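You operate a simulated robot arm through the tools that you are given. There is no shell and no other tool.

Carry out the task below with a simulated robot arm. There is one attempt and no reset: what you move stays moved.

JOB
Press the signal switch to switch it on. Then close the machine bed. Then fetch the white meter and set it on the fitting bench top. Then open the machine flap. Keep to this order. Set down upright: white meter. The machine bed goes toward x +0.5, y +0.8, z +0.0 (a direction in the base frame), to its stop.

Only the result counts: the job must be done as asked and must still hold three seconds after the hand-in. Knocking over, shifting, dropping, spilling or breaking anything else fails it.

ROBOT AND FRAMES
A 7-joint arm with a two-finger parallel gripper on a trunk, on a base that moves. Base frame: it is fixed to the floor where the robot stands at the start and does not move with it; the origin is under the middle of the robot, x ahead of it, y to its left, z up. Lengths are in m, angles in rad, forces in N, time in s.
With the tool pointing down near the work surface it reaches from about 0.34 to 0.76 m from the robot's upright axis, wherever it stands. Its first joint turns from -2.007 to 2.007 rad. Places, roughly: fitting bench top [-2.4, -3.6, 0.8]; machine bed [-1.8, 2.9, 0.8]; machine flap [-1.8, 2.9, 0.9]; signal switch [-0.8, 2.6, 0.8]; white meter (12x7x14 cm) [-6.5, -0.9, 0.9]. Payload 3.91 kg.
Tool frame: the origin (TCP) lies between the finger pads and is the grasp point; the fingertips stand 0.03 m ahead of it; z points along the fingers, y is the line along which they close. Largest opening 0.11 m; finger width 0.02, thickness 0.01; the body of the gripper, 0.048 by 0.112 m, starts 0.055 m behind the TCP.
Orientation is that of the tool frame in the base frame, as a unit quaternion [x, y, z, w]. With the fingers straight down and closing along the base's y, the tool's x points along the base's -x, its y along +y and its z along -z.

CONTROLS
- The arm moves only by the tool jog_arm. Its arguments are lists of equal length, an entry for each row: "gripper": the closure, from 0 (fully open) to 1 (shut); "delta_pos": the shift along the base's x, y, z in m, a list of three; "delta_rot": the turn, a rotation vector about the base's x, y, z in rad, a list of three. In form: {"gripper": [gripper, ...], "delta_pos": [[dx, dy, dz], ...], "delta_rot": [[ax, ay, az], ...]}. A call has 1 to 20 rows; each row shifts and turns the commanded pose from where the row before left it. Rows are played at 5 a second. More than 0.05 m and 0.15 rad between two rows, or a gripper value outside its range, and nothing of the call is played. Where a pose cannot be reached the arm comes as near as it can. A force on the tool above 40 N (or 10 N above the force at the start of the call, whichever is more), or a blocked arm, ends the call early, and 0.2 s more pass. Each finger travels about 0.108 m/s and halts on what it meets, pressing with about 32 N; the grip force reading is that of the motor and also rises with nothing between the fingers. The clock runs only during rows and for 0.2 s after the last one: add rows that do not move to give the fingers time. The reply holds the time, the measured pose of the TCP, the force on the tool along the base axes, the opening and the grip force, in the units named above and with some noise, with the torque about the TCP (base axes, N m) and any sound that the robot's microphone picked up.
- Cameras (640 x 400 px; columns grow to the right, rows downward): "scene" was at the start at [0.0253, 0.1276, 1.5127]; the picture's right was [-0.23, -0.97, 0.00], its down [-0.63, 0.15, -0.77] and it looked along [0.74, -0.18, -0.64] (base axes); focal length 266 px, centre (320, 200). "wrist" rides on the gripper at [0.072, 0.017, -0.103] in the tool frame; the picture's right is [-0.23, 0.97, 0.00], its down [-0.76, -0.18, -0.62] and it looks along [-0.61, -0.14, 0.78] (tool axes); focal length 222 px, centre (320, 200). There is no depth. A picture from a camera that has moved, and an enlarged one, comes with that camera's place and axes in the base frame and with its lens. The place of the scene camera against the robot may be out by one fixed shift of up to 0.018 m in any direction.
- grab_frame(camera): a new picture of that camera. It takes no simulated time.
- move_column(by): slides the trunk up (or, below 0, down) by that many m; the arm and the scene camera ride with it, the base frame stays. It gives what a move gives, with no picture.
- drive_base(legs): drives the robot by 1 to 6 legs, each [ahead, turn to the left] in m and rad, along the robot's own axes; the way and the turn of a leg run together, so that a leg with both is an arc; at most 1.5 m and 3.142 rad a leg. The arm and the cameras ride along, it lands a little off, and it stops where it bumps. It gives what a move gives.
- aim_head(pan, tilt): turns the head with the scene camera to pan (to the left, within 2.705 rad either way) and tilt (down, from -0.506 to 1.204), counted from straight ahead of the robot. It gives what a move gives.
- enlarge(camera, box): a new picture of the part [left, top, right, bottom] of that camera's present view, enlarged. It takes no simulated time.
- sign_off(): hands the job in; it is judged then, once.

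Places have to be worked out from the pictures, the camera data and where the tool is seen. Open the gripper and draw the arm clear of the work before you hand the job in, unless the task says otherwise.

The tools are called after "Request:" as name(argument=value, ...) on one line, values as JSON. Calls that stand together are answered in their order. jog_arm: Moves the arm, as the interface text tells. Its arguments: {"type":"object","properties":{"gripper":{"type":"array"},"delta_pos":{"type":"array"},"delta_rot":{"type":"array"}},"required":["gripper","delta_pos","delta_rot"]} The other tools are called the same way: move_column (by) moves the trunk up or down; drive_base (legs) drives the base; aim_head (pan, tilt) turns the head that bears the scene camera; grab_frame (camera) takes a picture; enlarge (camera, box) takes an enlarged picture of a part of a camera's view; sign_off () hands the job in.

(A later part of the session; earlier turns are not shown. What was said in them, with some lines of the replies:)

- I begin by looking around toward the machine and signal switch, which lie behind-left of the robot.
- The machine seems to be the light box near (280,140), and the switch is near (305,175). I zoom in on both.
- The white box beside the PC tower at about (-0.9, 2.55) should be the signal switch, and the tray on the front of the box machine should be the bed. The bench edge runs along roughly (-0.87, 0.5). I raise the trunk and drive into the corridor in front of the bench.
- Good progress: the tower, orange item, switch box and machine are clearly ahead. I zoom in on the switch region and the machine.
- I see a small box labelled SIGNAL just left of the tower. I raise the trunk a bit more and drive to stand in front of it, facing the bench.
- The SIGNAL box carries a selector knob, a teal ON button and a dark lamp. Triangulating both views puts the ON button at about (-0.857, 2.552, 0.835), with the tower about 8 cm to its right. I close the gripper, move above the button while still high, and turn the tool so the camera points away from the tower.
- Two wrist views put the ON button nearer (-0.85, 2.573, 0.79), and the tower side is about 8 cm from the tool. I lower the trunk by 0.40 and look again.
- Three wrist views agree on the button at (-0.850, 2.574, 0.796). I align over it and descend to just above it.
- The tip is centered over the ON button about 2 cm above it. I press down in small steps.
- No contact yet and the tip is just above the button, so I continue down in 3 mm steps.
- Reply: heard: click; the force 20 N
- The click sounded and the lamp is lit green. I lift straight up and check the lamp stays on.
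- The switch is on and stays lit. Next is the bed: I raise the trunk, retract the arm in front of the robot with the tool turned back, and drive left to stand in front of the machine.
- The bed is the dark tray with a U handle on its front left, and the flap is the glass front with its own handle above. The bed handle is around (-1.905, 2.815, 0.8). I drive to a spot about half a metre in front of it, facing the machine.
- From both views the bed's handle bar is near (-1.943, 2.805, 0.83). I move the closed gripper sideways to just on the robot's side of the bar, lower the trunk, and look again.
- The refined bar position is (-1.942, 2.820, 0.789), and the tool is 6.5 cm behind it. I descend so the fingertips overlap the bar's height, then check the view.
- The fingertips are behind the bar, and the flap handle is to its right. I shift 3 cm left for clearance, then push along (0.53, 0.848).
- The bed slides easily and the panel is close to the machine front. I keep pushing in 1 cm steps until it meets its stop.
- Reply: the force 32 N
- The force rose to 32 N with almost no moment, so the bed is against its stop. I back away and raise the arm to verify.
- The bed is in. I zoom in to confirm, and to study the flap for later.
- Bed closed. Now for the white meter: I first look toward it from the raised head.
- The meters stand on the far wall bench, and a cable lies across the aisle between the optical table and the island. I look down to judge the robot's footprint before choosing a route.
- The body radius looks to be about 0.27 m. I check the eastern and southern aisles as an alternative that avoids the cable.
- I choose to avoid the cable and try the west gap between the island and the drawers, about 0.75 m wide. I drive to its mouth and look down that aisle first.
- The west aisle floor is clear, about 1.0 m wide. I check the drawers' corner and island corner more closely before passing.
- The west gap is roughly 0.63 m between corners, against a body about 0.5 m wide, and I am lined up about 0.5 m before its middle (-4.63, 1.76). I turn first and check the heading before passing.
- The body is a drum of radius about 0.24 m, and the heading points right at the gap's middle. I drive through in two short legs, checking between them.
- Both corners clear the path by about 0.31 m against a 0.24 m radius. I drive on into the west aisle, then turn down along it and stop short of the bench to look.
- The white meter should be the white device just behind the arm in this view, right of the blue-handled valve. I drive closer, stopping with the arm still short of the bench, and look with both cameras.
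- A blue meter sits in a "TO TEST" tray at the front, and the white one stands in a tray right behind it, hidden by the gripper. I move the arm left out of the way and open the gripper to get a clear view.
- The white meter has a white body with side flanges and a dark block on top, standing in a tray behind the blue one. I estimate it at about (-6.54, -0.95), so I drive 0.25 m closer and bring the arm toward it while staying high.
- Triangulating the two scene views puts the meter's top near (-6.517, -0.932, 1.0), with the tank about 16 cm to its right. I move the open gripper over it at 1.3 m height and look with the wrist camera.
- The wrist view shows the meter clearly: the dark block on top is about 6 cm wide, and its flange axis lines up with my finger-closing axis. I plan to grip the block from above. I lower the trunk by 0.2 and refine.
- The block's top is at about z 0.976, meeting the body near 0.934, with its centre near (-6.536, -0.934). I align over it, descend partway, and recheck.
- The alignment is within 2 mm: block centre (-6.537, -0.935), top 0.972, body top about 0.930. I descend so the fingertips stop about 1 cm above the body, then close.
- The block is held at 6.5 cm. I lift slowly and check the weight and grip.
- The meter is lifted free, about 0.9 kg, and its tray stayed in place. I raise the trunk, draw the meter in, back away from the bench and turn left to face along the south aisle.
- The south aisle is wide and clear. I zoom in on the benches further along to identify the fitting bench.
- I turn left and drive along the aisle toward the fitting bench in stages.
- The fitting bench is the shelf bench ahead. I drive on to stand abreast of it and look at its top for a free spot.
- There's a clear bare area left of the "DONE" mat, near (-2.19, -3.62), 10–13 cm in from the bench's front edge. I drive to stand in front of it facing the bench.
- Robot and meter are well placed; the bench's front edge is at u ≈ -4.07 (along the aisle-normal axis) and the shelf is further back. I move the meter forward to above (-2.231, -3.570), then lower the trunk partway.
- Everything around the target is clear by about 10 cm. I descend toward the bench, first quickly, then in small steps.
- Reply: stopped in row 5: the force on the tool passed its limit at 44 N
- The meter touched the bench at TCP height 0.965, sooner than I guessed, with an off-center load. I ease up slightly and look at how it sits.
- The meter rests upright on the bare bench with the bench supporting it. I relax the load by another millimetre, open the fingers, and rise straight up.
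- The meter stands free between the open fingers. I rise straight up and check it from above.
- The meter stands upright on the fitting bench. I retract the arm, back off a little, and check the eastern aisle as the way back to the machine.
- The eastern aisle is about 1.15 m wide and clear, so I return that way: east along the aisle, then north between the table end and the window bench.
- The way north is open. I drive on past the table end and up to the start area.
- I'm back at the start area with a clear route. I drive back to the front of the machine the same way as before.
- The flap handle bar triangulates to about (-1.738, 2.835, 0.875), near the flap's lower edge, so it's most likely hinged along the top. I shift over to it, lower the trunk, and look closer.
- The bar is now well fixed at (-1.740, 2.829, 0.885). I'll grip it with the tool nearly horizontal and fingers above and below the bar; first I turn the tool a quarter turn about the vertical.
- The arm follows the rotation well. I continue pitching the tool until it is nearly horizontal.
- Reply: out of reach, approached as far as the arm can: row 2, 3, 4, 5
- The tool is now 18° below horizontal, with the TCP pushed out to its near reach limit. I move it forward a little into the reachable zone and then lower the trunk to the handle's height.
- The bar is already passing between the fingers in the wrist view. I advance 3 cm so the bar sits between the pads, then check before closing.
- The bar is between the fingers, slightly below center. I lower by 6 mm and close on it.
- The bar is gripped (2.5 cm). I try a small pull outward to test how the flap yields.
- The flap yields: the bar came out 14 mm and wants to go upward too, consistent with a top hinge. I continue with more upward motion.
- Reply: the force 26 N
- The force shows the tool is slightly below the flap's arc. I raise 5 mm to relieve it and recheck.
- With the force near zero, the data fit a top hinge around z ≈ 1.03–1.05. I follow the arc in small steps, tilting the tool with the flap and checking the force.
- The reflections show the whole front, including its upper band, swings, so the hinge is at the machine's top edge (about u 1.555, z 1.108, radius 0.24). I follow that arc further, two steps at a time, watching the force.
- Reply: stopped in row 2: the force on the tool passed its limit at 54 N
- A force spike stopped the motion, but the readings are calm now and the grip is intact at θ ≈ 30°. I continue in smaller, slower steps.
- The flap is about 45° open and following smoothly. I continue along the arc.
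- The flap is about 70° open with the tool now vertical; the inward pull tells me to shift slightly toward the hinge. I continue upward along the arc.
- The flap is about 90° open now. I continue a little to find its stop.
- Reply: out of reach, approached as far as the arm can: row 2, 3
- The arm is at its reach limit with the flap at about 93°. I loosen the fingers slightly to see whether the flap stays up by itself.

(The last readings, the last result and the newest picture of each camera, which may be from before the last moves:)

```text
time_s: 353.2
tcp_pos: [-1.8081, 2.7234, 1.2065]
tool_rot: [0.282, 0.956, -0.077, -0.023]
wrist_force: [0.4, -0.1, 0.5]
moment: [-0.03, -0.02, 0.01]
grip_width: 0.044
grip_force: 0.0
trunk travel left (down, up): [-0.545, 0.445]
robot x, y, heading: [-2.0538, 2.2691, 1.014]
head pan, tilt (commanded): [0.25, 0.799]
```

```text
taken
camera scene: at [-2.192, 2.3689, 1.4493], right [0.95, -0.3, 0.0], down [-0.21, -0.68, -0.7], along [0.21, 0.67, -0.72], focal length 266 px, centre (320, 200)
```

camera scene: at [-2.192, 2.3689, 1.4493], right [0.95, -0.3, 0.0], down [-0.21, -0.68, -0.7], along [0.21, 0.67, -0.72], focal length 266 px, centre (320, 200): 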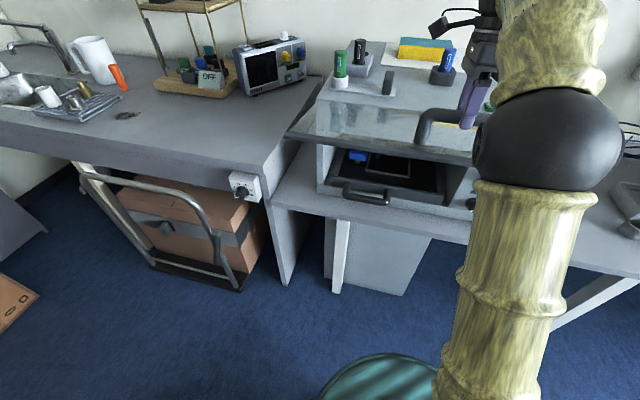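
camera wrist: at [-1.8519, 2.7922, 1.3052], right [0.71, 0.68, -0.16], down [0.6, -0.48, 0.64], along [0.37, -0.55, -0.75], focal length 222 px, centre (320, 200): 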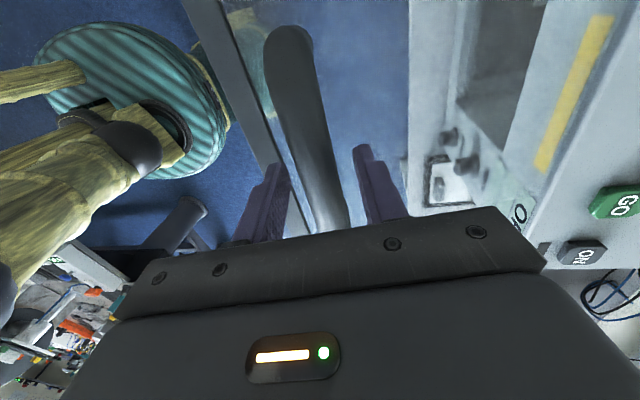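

The flap stays up on its own with no force on the tool. To push it fully to its stop I need more reach, so I open the fingers wider and raise the trunk to lift clear of the bar.

Request:
jog_arm(gripper=[0.3, 0.3, 0.3], delta_pos=[[0, 0, 0], [0, 0, 0], [0, 0, 0]], delta_rot=[[0, 0, 0], [0, 0, 0], [0, 0, 0]])

Request:
move_column(by=0.15)

Request:
grab_frame(camera="wrist")

Request:
grab_frame(camera="scene")

```text
time_s: 354.0
tcp_pos: [-1.8098, 2.7243, 1.2065]
tool_rot: [0.282, 0.956, -0.077, -0.022]
wrist_force: [0.4, -0.8, -0.8]
moment: [0.0, -0.02, -0.02]
grip_width: 0.0771
grip_force: 0.1
trunk travel left (down, up): [-0.545, 0.445]
robot x, y, heading: [-2.0559, 2.273, 1.021]
head pan, tilt (commanded): [0.25, 0.799]
```

```text
time_s: 355.8
tcp_pos: [-1.8091, 2.7241, 1.3563]
tool_rot: [0.282, 0.956, -0.078, -0.023]
wrist_force: [0.2, -0.3, 1.0]
moment: [-0.03, -0.03, 0.0]
grip_width: 0.077
grip_force: 0.0
trunk travel left (down, up): [-0.695, 0.295]
robot x, y, heading: [-2.0584, 2.2678, 1.014]
head pan, tilt (commanded): [0.25, 0.799]
```

```text
taken
camera wrist: at [-1.8519, 2.7923, 1.4551], right [0.71, 0.68, -0.16], down [0.6, -0.48, 0.64], along [0.37, -0.55, -0.75], focal length 222 px, centre (320, 200)
```

wrist: 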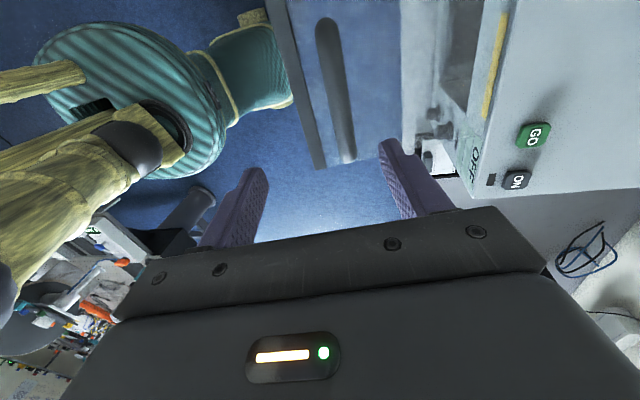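

```text
taken
camera scene: at [-2.192, 2.369, 1.5993], right [0.95, -0.3, 0.0], down [-0.21, -0.68, -0.7], along [0.21, 0.67, -0.72], focal length 266 px, centre (320, 200)
```

scene: 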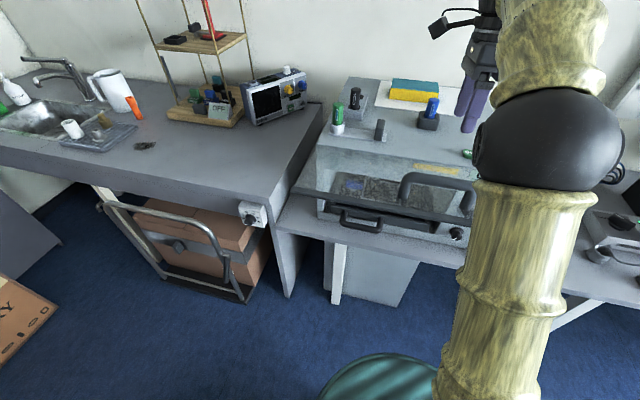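

The flap holds by itself at about 90°. With the trunk higher I lower the fingers back over the bar, re-grip, and try to take the flap on to its stop.

Request:
jog_arm(gripper=[0.3, 0.3, 0.3, 0.3, 0.3, 1, 1, 1], delta_pos=[[0, 0, -0.03], [0, 0, -0.03], [0, 0, -0.03], [0, 0, -0.03], [0, 0, -0.028], [0, 0, 0], [0, 0, 0], [0, 0, 0]], delta_rot=[[0, 0, 0], [0, 0, 0], [0, 0, 0], [0, 0, 0], [0, 0, 0], [0, 0, 0], [0, 0, 0], [0, 0, 0]])

Request:
grab_frame(camera="wrist")

```text
time_s: 357.6
tcp_pos: [-1.8085, 2.722, 1.2083]
tool_rot: [0.282, 0.956, -0.077, -0.024]
wrist_force: [-6.8, -11.2, -2.1]
moment: [-0.55, 0.42, 0.49]
grip_width: 0.0244
grip_force: 44.6
trunk travel left (down, up): [-0.695, 0.295]
robot x, y, heading: [-2.059, 2.2722, 1.018]
head pan, tilt (commanded): [0.25, 0.799]
```

```text
taken
camera wrist: at [-1.8525, 2.7905, 1.3073], right [0.71, 0.68, -0.16], down [0.6, -0.48, 0.64], along [0.37, -0.55, -0.75], focal length 222 px, centre (320, 200)
```

wrist: 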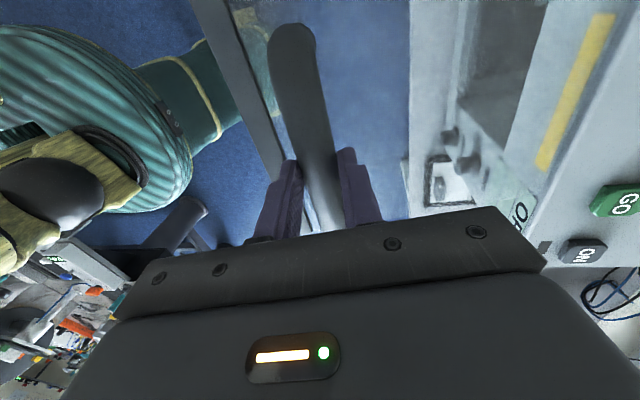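

Request:
jog_arm(gripper=[1, 1, 1, 1], delta_pos=[[0.0008, 0.0013, 0.0087], [0.0018, 0.0029, 0.0086], [0.0022, 0.0035, 0.0084], [0, 0, 0]], delta_rot=[[-0.0085, 0.0053, 0], [-0.0085, 0.0053, 0], [-0.0085, 0.0053, 0], [0, 0, 0]])

```text
time_s: 358.6
tcp_pos: [-1.8015, 2.7333, 1.2329]
tool_rot: [0.282, 0.955, -0.092, -0.026]
wrist_force: [4.4, 7.7, -14.9]
moment: [0.02, 0.14, 0.4]
grip_width: 0.025
grip_force: 45.1
trunk travel left (down, up): [-0.695, 0.295]
robot x, y, heading: [-2.0594, 2.2648, 1.017]
head pan, tilt (commanded): [0.25, 0.799]
```

The flap goes on past 90°, now about 100°. I continue, shifting inward as the force indicates.

Request:
jog_arm(gripper=[1, 1, 1, 1], delta_pos=[[0.0036, 0.0057, 0.0068], [0.0032, 0.0051, 0.0074], [0.0031, 0.005, 0.0075], [0, 0, 0]], delta_rot=[[-0.017, 0.0106, 0], [-0.017, 0.0106, 0], [-0.017, 0.0106, 0], [0, 0, 0]])

Request:
grab_frame(camera="scene")

Request:
grab_frame(camera="wrist")

```text
time_s: 359.6
tcp_pos: [-1.7927, 2.7476, 1.2548]
tool_rot: [0.281, 0.951, -0.12, -0.036]
wrist_force: [4.5, 1.7, -11.7]
moment: [-0.25, 0.04, 0.47]
grip_width: 0.0247
grip_force: 44.9
trunk travel left (down, up): [-0.695, 0.295]
robot x, y, heading: [-2.055, 2.2669, 1.02]
head pan, tilt (commanded): [0.25, 0.799]
```

```text
taken
camera scene: at [-2.1905, 2.3702, 1.5994], right [0.95, -0.3, 0.0], down [-0.22, -0.68, -0.7], along [0.21, 0.66, -0.72], focal length 266 px, centre (320, 200)
```

scene: 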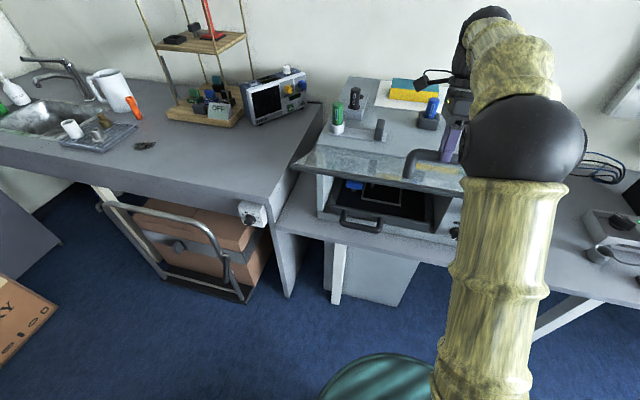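

```text
taken
camera wrist: at [-1.8309, 2.8245, 1.3502], right [0.7, 0.67, -0.24], down [0.63, -0.43, 0.65], along [0.33, -0.61, -0.72], focal length 222 px, centre (320, 200)
```

wrist: 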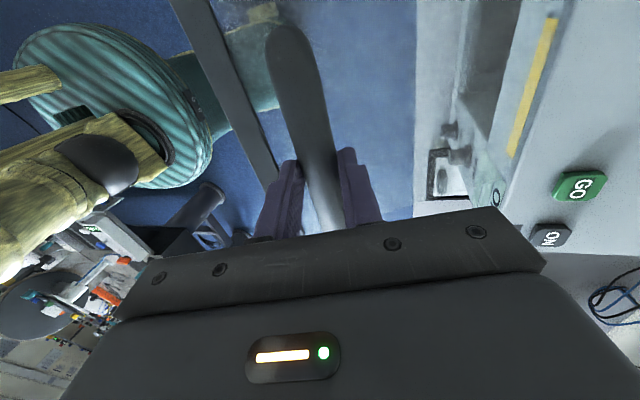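

Request:
jog_arm(gripper=[1, 1, 1, 1], delta_pos=[[0.0037, 0.0059, 0.0068], [0.0035, 0.0056, 0.0069], [0.0036, 0.0058, 0.0067], [0, 0, 0]], delta_rot=[[-0.0212, 0.0132, 0], [-0.0212, 0.0132, 0], [-0.0212, 0.0132, 0], [0, 0, 0]])

```text
time_s: 360.6
tcp_pos: [-1.7853, 2.7611, 1.269]
tool_rot: [0.28, 0.948, -0.144, -0.041]
wrist_force: [7.9, 2.7, -13.1]
moment: [-0.01, -0.08, 0.47]
grip_width: 0.0249
grip_force: 45.3
out of reach, approached as far as the arm can: row 3
trunk travel left (down, up): [-0.695, 0.295]
robot x, y, heading: [-2.0612, 2.266, 1.018]
head pan, tilt (commanded): [0.25, 0.799]
```

The flap is at about 112° and still free. I try a couple more steps without further tilting the tool.

Request:
jog_arm(gripper=[1, 1, 1], delta_pos=[[0.0038, 0.0061, 0.0062], [0.0038, 0.0061, 0.006], [0, 0, 0]], delta_rot=[[0, 0, 0], [0, 0, 0], [0, 0, 0]])

Request:
grab_frame(camera="scene")

```text
time_s: 361.4
tcp_pos: [-1.7866, 2.7613, 1.2682]
tool_rot: [0.28, 0.948, -0.145, -0.041]
wrist_force: [9.7, 4.8, -9.7]
moment: [0.26, -0.41, 0.54]
grip_width: 0.0247
grip_force: 45.0
out of reach, approached as far as the arm can: row 1, 2
trunk travel left (down, up): [-0.695, 0.295]
robot x, y, heading: [-2.0568, 2.2707, 1.014]
head pan, tilt (commanded): [0.25, 0.799]
```

```text
taken
camera scene: at [-2.1895, 2.3707, 1.5994], right [0.95, -0.3, 0.0], down [-0.22, -0.69, -0.7], along [0.21, 0.66, -0.72], focal length 266 px, centre (320, 200)
```

scene: 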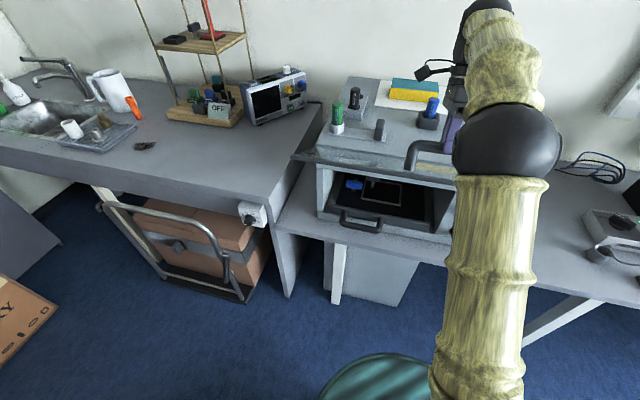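

The arm is at its limit again. I release, raise the trunk further, and re-grip with the tool vertical so I can take the flap on to its stop.

Request:
jog_arm(gripper=[0.7, 0.4, 0.1, 0.1, 0.1], delta_pos=[[0, 0, 0], [0, 0, 0], [0, 0, 0], [0, 0, 0], [0, 0, 0]], delta_rot=[[0, 0, 0], [0, 0, 0], [0, 0, 0], [0, 0, 0], [0, 0, 0]])

Request:
grab_frame(camera="wrist")

Request:
move_column(by=0.14)

Request:
grab_frame(camera="wrist")

Request:
grab_frame(camera="scene")

```text
time_s: 362.6
tcp_pos: [-1.7875, 2.7599, 1.2705]
tool_rot: [0.28, 0.948, -0.144, -0.04]
wrist_force: [0.2, -0.2, 0.5]
moment: [0.0, 0.0, -0.03]
grip_width: 0.0991
grip_force: 0.1
trunk travel left (down, up): [-0.695, 0.295]
robot x, y, heading: [-2.0557, 2.2664, 1.017]
head pan, tilt (commanded): [0.25, 0.799]
```

```text
taken
camera wrist: at [-1.823, 2.8391, 1.3633], right [0.7, 0.66, -0.29], down [0.65, -0.4, 0.65], along [0.31, -0.64, -0.7], focal length 222 px, centre (320, 200)
```

wrist: 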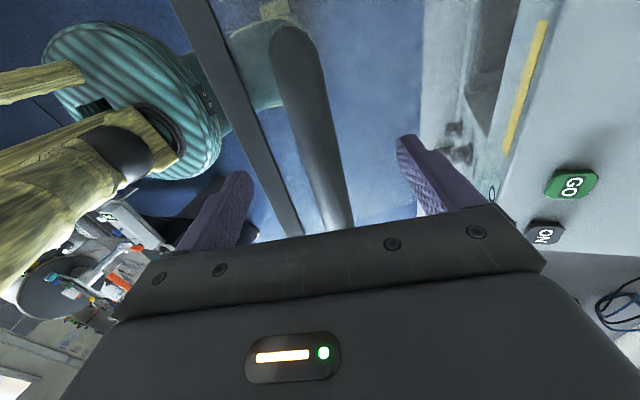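

```text
time_s: 364.2
tcp_pos: [-1.7865, 2.7589, 1.4103]
tool_rot: [0.28, 0.948, -0.144, -0.04]
wrist_force: [-0.1, -0.2, 0.3]
moment: [-0.01, 0.02, -0.01]
grip_width: 0.0993
grip_force: 0.1
trunk travel left (down, up): [-0.835, 0.155]
robot x, y, heading: [-2.0602, 2.2645, 1.02]
head pan, tilt (commanded): [0.25, 0.799]
```

```text
taken
camera wrist: at [-1.823, 2.8392, 1.5032], right [0.7, 0.66, -0.29], down [0.65, -0.4, 0.65], along [0.31, -0.64, -0.7], focal length 222 px, centre (320, 200)
```

wrist: 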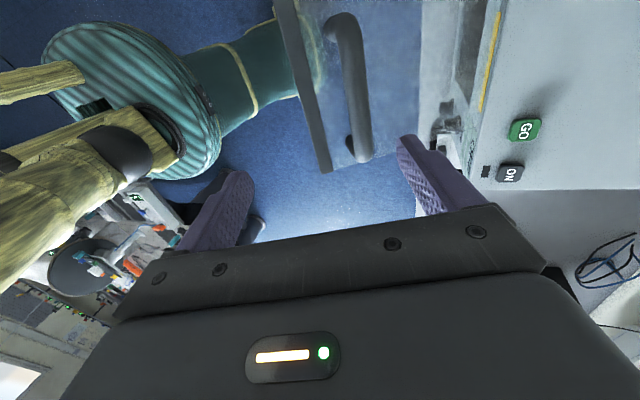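

```text
taken
camera scene: at [-2.1919, 2.3691, 1.7393], right [0.95, -0.3, 0.0], down [-0.21, -0.68, -0.7], along [0.21, 0.66, -0.72], focal length 266 px, centre (320, 200)
```

scene: 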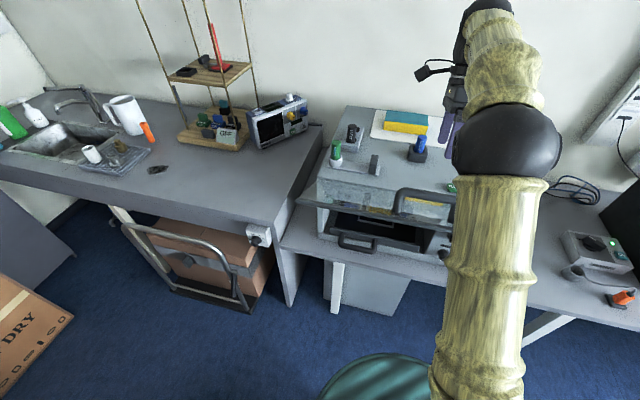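

The flap holds at roughly 115°. I turn the tool vertical again above the bar, lower and re-grip it.

Request:
jog_arm(gripper=[0.1, 0.1, 0.1, 0.1, 0.1, 0.1, 0.1, 0.1], delta_pos=[[0, 0, 0], [0, 0, 0], [0, 0, 0], [0, 0, -0.03], [0, 0, -0.03], [0, 0, -0.03], [0, 0, -0.03], [0, 0, -0.02]], delta_rot=[[0.085, -0.053, 0], [0.085, -0.053, 0], [0.085, -0.053, 0], [0, 0, 0], [0, 0, 0], [0, 0, 0], [0, 0, 0], [0, 0, 0]])

Request:
grab_frame(camera="wrist")

```text
time_s: 366.0
tcp_pos: [-1.7883, 2.7597, 1.2698]
tool_rot: [0.283, 0.959, 0.0, -0.001]
wrist_force: [0.3, 0.4, -0.1]
moment: [0.01, 0.02, 0.02]
grip_width: 0.0991
grip_force: 0.1
trunk travel left (down, up): [-0.835, 0.155]
robot x, y, heading: [-2.0546, 2.2607, 1.015]
head pan, tilt (commanded): [0.25, 0.799]
```

```text
taken
camera wrist: at [-1.8389, 2.8139, 1.3725], right [0.72, 0.69, 0.0], down [0.54, -0.56, 0.62], along [0.43, -0.45, -0.78], focal length 222 px, centre (320, 200)
```

wrist: 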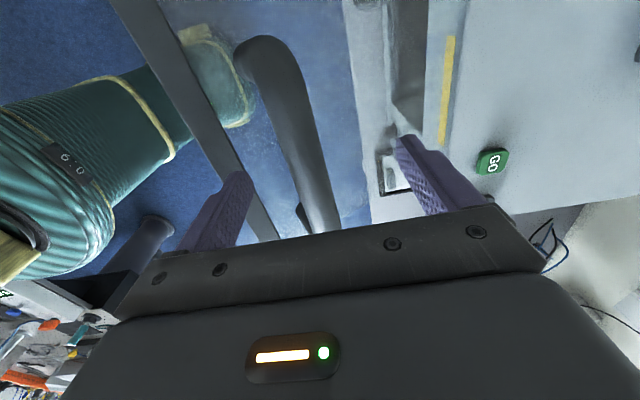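

The bar is between the fingers with no contact. I close and continue the arc with the tool vertical.

Request:
jog_arm(gripper=[0.6, 1, 1, 1], delta_pos=[[0, 0, 0], [0, 0, 0], [0, 0, 0], [0, 0, 0]], delta_rot=[[0, 0, 0], [0, 0, 0], [0, 0, 0], [0, 0, 0]])

Request:
jog_arm(gripper=[1, 1, 1, 1], delta_pos=[[0.0033, 0.0052, 0.006], [0.0036, 0.0057, 0.006], [0.0037, 0.0059, 0.0057], [0, 0, 0]], delta_rot=[[0, 0, 0], [0, 0, 0], [0, 0, 0], [0, 0, 0]])

```text
time_s: 367.0
tcp_pos: [-1.7894, 2.7544, 1.2724]
tool_rot: [0.282, 0.959, 0.001, -0.001]
wrist_force: [-11.1, -17.3, 13.4]
moment: [-0.77, 0.56, 0.5]
grip_width: 0.0245
grip_force: 44.6
trunk travel left (down, up): [-0.835, 0.155]
robot x, y, heading: [-2.0583, 2.2682, 1.015]
head pan, tilt (commanded): [0.25, 0.799]
```

```text
time_s: 368.0
tcp_pos: [-1.7793, 2.7729, 1.2913]
tool_rot: [0.283, 0.959, 0.002, 0.0]
wrist_force: [-11.1, -15.0, 13.9]
moment: [-0.66, 0.79, 0.46]
grip_width: 0.0244
grip_force: 44.7
trunk travel left (down, up): [-0.835, 0.155]
robot x, y, heading: [-2.0584, 2.2677, 1.015]
head pan, tilt (commanded): [0.25, 0.799]
```

Request:
jog_arm(gripper=[1, 1, 1, 1], delta_pos=[[0.0023, 0.0037, 0.0075], [0.0024, 0.0039, 0.0072], [0.0032, 0.0051, 0.006], [0, 0, 0]], delta_rot=[[0, 0, 0], [0, 0, 0], [0, 0, 0], [0, 0, 0]])

Request:
grab_frame(camera="scene")

```text
time_s: 369.0
tcp_pos: [-1.7684, 2.7905, 1.3067]
tool_rot: [0.283, 0.959, 0.0, 0.0]
wrist_force: [-1.3, 1.5, -16.7]
moment: [-0.2, 0.18, 0.51]
grip_width: 0.0247
grip_force: 45.0
trunk travel left (down, up): [-0.835, 0.155]
robot x, y, heading: [-2.0567, 2.2667, 1.015]
head pan, tilt (commanded): [0.25, 0.799]
```

```text
taken
camera scene: at [-2.1911, 2.3713, 1.739], right [0.95, -0.3, 0.0], down [-0.22, -0.69, -0.7], along [0.21, 0.66, -0.72], focal length 266 px, centre (320, 200)
```

scene: 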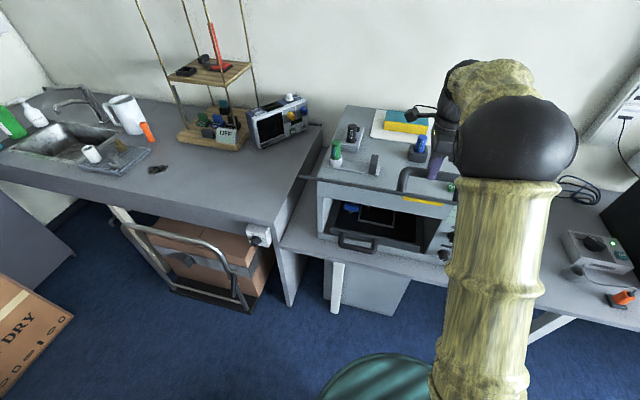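

The flap is past 130° and still moving freely. I continue a little further.

Request:
jog_arm(gripper=[1, 1, 1, 1], delta_pos=[[0.0045, 0.0072, 0.0022], [0.0044, 0.0071, 0.0033], [0.0044, 0.007, 0.0033], [0, 0, 0]], delta_rot=[[0, 0, 0], [0, 0, 0], [0, 0, 0], [0, 0, 0]])

```text
time_s: 370.0
tcp_pos: [-1.7564, 2.808, 1.3188]
tool_rot: [0.283, 0.959, 0.002, -0.001]
wrist_force: [-5.9, -5.8, 6.2]
moment: [-0.43, 0.43, 0.44]
grip_width: 0.0246
grip_force: 45.2
trunk travel left (down, up): [-0.835, 0.155]
robot x, y, heading: [-2.0596, 2.2666, 1.016]
head pan, tilt (commanded): [0.25, 0.799]
```

Request:
jog_arm(gripper=[1, 1, 1, 1, 1], delta_pos=[[0.0041, 0.0066, 0.0044], [0.0044, 0.0071, 0.0031], [0.0045, 0.0073, 0.0027], [0.0046, 0.0074, 0.0024], [0, 0, 0]], delta_rot=[[0, 0, 0], [0, 0, 0], [0, 0, 0], [0, 0, 0], [0, 0, 0]])

Request:
grab_frame(camera="scene")

Request:
grab_frame(camera="wrist")

```text
time_s: 371.2
tcp_pos: [-1.738, 2.8348, 1.3333]
tool_rot: [0.284, 0.959, 0.003, 0.0]
wrist_force: [-2.4, -9.4, 20.4]
moment: [-0.79, -0.12, 0.57]
grip_width: 0.024
grip_force: 45.4
trunk travel left (down, up): [-0.835, 0.155]
robot x, y, heading: [-2.0532, 2.2676, 1.015]
head pan, tilt (commanded): [0.25, 0.799]
```

```text
taken
camera scene: at [-2.1941, 2.3645, 1.7397], right [0.95, -0.3, 0.0], down [-0.21, -0.68, -0.7], along [0.21, 0.67, -0.71], focal length 266 px, centre (320, 200)
```

scene: 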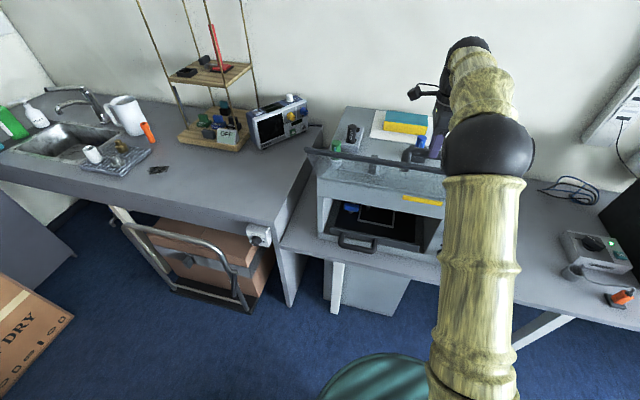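

```text
taken
camera wrist: at [-1.7908, 2.8897, 1.4367], right [0.72, 0.69, 0.01], down [0.54, -0.57, 0.62], along [0.43, -0.44, -0.78], focal length 222 px, centre (320, 200)
```

wrist: 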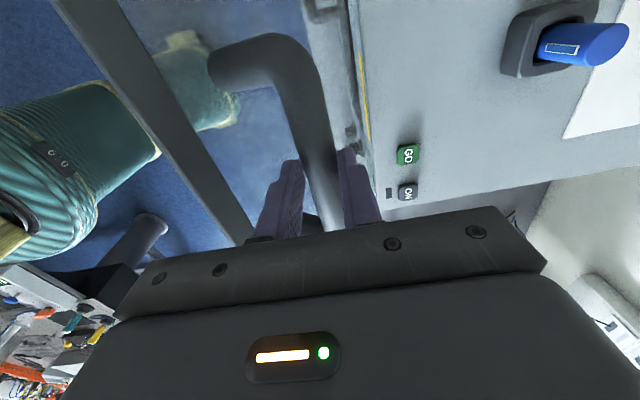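

The flap is now about 145° open, well above horizontal, and has held by itself each time I let go. I ease the load, open the fingers only slightly to avoid touching the flap, and lift off with the trunk.

Request:
jog_arm(gripper=[1, 0.8, 0.6, 0.58, 0.58], delta_pos=[[0, 0, 0.003], [0, 0, 0], [0, 0, 0], [0, 0, 0], [0, 0, 0]], delta_rot=[[0, 0, 0], [0, 0, 0], [0, 0, 0], [0, 0, 0], [0, 0, 0]])

Request:
grab_frame(camera="wrist")

```text
time_s: 372.4
tcp_pos: [-1.7382, 2.8372, 1.3344]
tool_rot: [0.284, 0.959, 0.001, -0.001]
wrist_force: [0.0, 0.0, -0.2]
moment: [0.03, 0.02, 0.04]
grip_width: 0.0464
grip_force: 0.2
trunk travel left (down, up): [-0.835, 0.155]
robot x, y, heading: [-2.0555, 2.2684, 1.017]
head pan, tilt (commanded): [0.25, 0.799]
```

```text
taken
camera wrist: at [-1.7896, 2.8928, 1.4363], right [0.72, 0.69, 0.0], down [0.54, -0.56, 0.62], along [0.43, -0.45, -0.78], focal length 222 px, centre (320, 200)
```

wrist: 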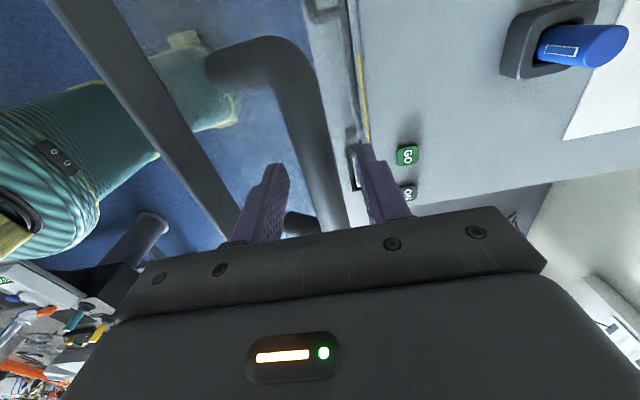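

Request:
move_column(by=0.13)

Request:
grab_frame(camera="wrist")

Request:
grab_frame(camera="scene")

```text
time_s: 374.0
tcp_pos: [-1.7381, 2.8401, 1.4626]
tool_rot: [0.283, 0.959, 0.0, -0.002]
wrist_force: [0.5, 0.1, 0.2]
moment: [0.0, 0.01, 0.0]
grip_width: 0.0462
grip_force: 0.1
trunk travel left (down, up): [-0.965, 0.025]
robot x, y, heading: [-2.0561, 2.2686, 1.015]
head pan, tilt (commanded): [0.25, 0.799]
```

```text
taken
camera wrist: at [-1.7894, 2.8933, 1.5661], right [0.72, 0.69, 0.0], down [0.54, -0.56, 0.62], along [0.43, -0.45, -0.78], focal length 222 px, centre (320, 200)
```

wrist: 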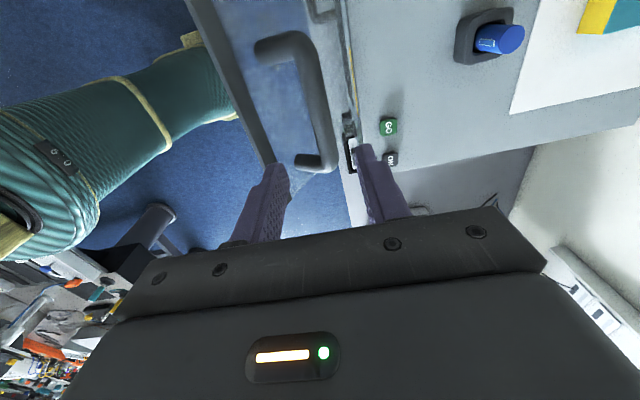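

```text
taken
camera scene: at [-2.1919, 2.3691, 1.8693], right [0.95, -0.3, 0.0], down [-0.21, -0.68, -0.7], along [0.21, 0.66, -0.72], focal length 266 px, centre (320, 200)
```

scene: 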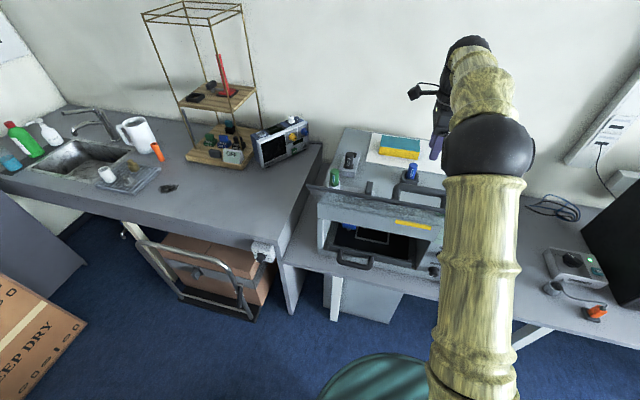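

The flap stays open, the bed is still shut and the signal lamp is still green. I retract the arm over the flap's edge, toward the robot, and open the gripper.

Request:
jog_arm(gripper=[0.58, 0.58, 0.58, 0.58, 0.58, 0.58], delta_pos=[[-0.0159, -0.0254, 0.0], [-0.0159, -0.0254, 0], [-0.0212, -0.0339, 0], [-0.0212, -0.0339, 0], [-0.0212, -0.0339, 0], [0, 0, 0]], delta_rot=[[0, 0, 0], [0, 0, 0], [0, 0, 0], [0, 0, 0], [0, 0, 0], [0, 0, 0]])

Request:
grab_frame(camera="scene")

```text
time_s: 375.4
tcp_pos: [-1.8309, 2.6883, 1.4637]
tool_rot: [0.283, 0.959, -0.001, -0.001]
wrist_force: [0.6, -0.2, 0.2]
moment: [-0.06, 0.0, 0.05]
grip_width: 0.0463
grip_force: 0.0
trunk travel left (down, up): [-0.965, 0.025]
robot x, y, heading: [-2.0582, 2.2698, 1.013]
head pan, tilt (commanded): [0.25, 0.799]
```

```text
taken
camera scene: at [-2.1912, 2.3709, 1.8692], right [0.95, -0.3, 0.0], down [-0.22, -0.69, -0.7], along [0.21, 0.66, -0.72], focal length 266 px, centre (320, 200)
```

scene: 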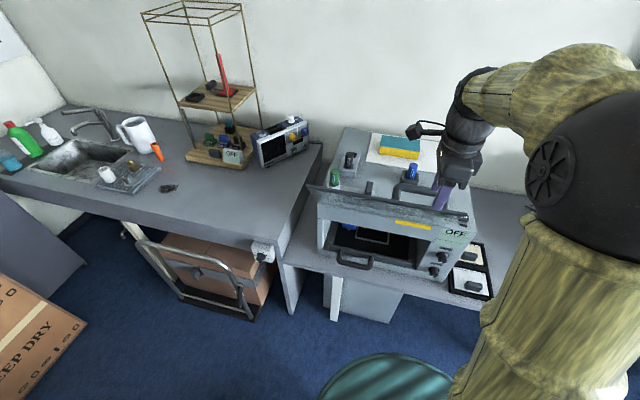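

I zoom in to verify flap, bed and the items on the machine, and the signal lamp, before handing in.

Request:
enlarge(camera="scene", box=[300, 120, 490, 300])

Request:
jog_arm(gripper=[0.3, 0, 0, 0, 0], delta_pos=[[-0.0106, -0.017, 0], [-0.0159, -0.0254, 0], [0, 0, 0], [0, 0, 0], [0, 0, 0]], delta_rot=[[0, 0, 0], [0, 0, 0], [0, 0, 0], [0, 0, 0], [0, 0, 0]])

Request:
aim_head(pan=-0.6, tilt=0.6)

Request:
grab_frame(camera="scene")

```text
2.22 times, centred on (395, 210) of scene
camera zoom: at [-2.1912, 2.3709, 1.8692], right [0.95, -0.3, 0.0], down [-0.22, -0.69, -0.7], along [0.21, 0.66, -0.72], focal length 592 px, centre (153, 178)
```

zoom: 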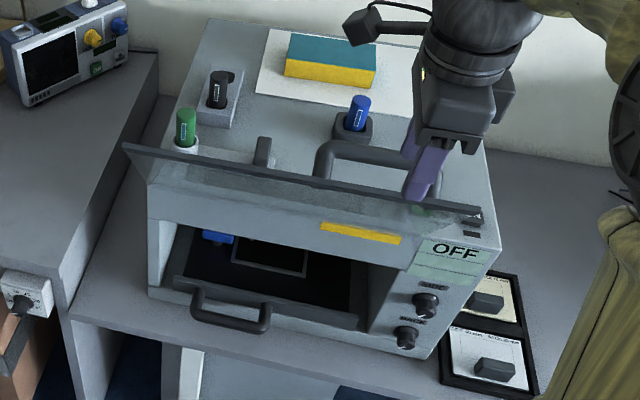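

```text
time_s: 376.6
tcp_pos: [-1.8576, 2.6452, 1.4643]
tool_rot: [0.282, 0.959, 0.0, -0.001]
wrist_force: [-0.4, 0.2, 0.0]
moment: [-0.01, -0.02, -0.02]
grip_width: 0.11
grip_force: 0.0
trunk travel left (down, up): [-0.965, 0.025]
robot x, y, heading: [-2.0598, 2.2697, 1.014]
head pan, tilt (commanded): [0.25, 0.799]
```

```text
time_s: 377.8
tcp_pos: [-1.8587, 2.6439, 1.4649]
tool_rot: [0.283, 0.959, 0.0, -0.001]
wrist_force: [-0.7, -0.3, 0.8]
moment: [0.0, 0.01, -0.03]
grip_width: 0.1099
grip_force: 0.1
trunk travel left (down, up): [-0.965, 0.025]
robot x, y, heading: [-2.0559, 2.2706, 1.018]
head pan, tilt (commanded): [-0.6, 0.6]
```

```text
taken
camera scene: at [-2.1354, 2.3277, 1.8862], right [0.41, -0.91, 0.0], down [-0.52, -0.23, -0.82], along [0.75, 0.33, -0.57], focal length 266 px, centre (320, 200)
```

scene: 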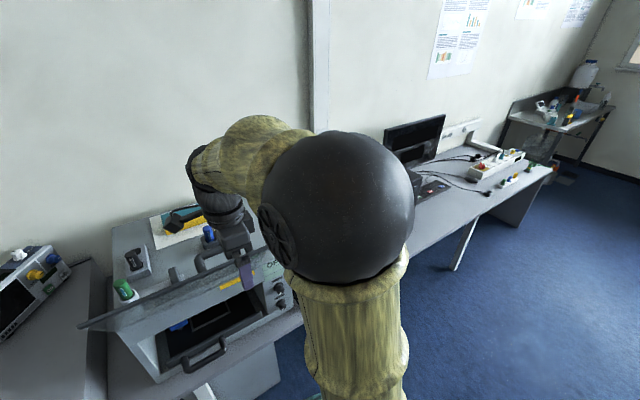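

The flap is wide open and everything else on the machine is undisturbed. With the interior visible now, I check that the bed really is fully home.

Request:
aim_head(pan=0.3, tilt=0.85)

Request:
enlarge(camera="scene", box=[280, 160, 440, 290])

Request:
grab_frame(camera="wrist")

```text
time_s: 379.0
tcp_pos: [-1.8585, 2.645, 1.4641]
tool_rot: [0.283, 0.959, 0.0, -0.001]
wrist_force: [-0.5, -0.8, -0.6]
moment: [0.0, -0.02, 0.02]
grip_width: 0.11
grip_force: 0.1
trunk travel left (down, up): [-0.965, 0.025]
robot x, y, heading: [-2.0607, 2.2663, 1.02]
head pan, tilt (commanded): [0.3, 0.85]
```

```text
3.08 times, centred on (360, 225) of scene
camera zoom: at [-2.1964, 2.3675, 1.8654], right [0.97, -0.25, 0.0], down [-0.19, -0.73, -0.66], along [0.17, 0.64, -0.75], focal length 820 px, centre (197, 123)
```

zoom: 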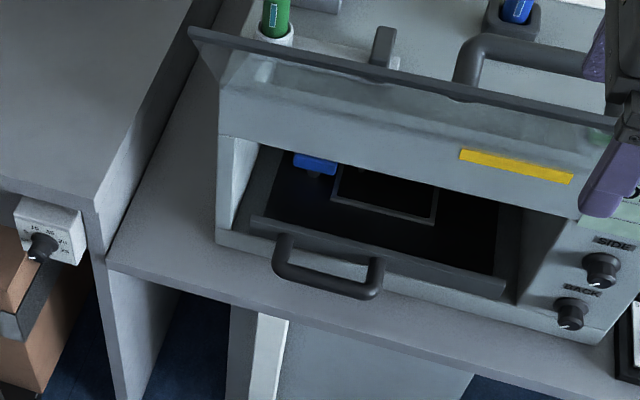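

```text
taken
camera wrist: at [-1.91, 2.699, 1.5677], right [0.72, 0.69, 0.0], down [0.54, -0.56, 0.62], along [0.43, -0.45, -0.78], focal length 222 px, centre (320, 200)
```

wrist: 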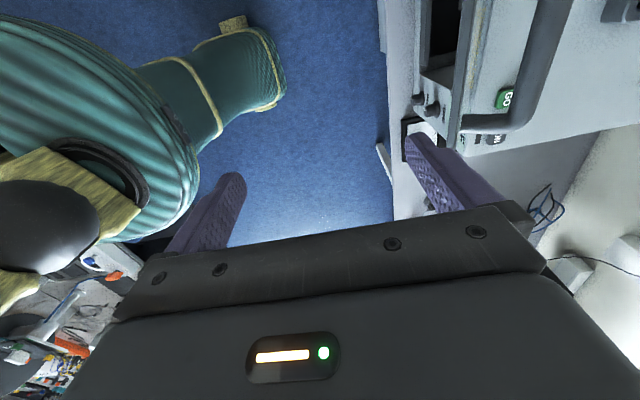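

The bed's front is flush in the opening and under where the flap closed, so it is fully home; the flap is open and holding. I back the robot off slightly so the arm is well clear, and take a last look.

Request:
drive_base(legs=[[-0.12, 0.0]])

Request:
grab_frame(camera="scene")

```text
time_s: 380.3
tcp_pos: [-1.9225, 2.5413, 1.4647]
tool_rot: [0.283, 0.959, 0.001, -0.001]
wrist_force: [-0.4, 0.7, -0.8]
moment: [-0.01, 0.02, -0.01]
grip_width: 0.1101
grip_force: 0.1
trunk travel left (down, up): [-0.965, 0.025]
robot x, y, heading: [-2.1224, 2.1673, 1.021]
head pan, tilt (commanded): [0.3, 0.85]
```

```text
taken
camera scene: at [-2.2607, 2.264, 1.8653], right [0.97, -0.25, 0.0], down [-0.19, -0.73, -0.66], along [0.17, 0.64, -0.75], focal length 266 px, centre (320, 200)
```

scene: 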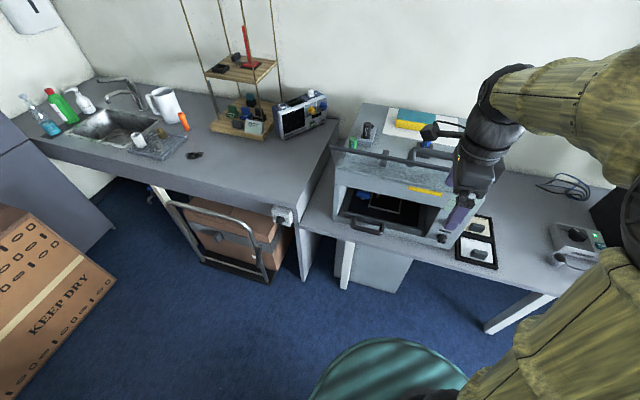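

All four steps are done in order: the signal lamp is lit, the bed is closed, the white meter stands upright on the fitting bench, and the flap is open and holding. The arm is clear and the gripper is open, so I hand in.

Request:
sign_off()

```text
The job is handed in.
```

I did all four steps in the order you gave and handed the job in. I don't have the judge's verdict.

1. **Signal switch:** I pressed the ON button on the SIGNAL box. It clicked, and the lamp turned green and was still green at the end.
2. **Machine bed:** I pushed it in along the given direction until it met firm resistance of about 32 N. With the flap open, its front sits flush in the opening.
3. **White meter:** it stands upright on bare bench top on the fitting bench, left of the "DONE" mat. It touched down harder than planned, with a brief 44 N force, but was standing upright when I left it.
4. **Machine flap:** I swung it up to roughly 145° from closed by my estimate. It held there by itself each time I let go. I did not reach a hard stop, so it may have a little more travel.

I saw nothing else moved, knocked or dropped. The robot is backed off from the machine with the arm clear and the gripper open.
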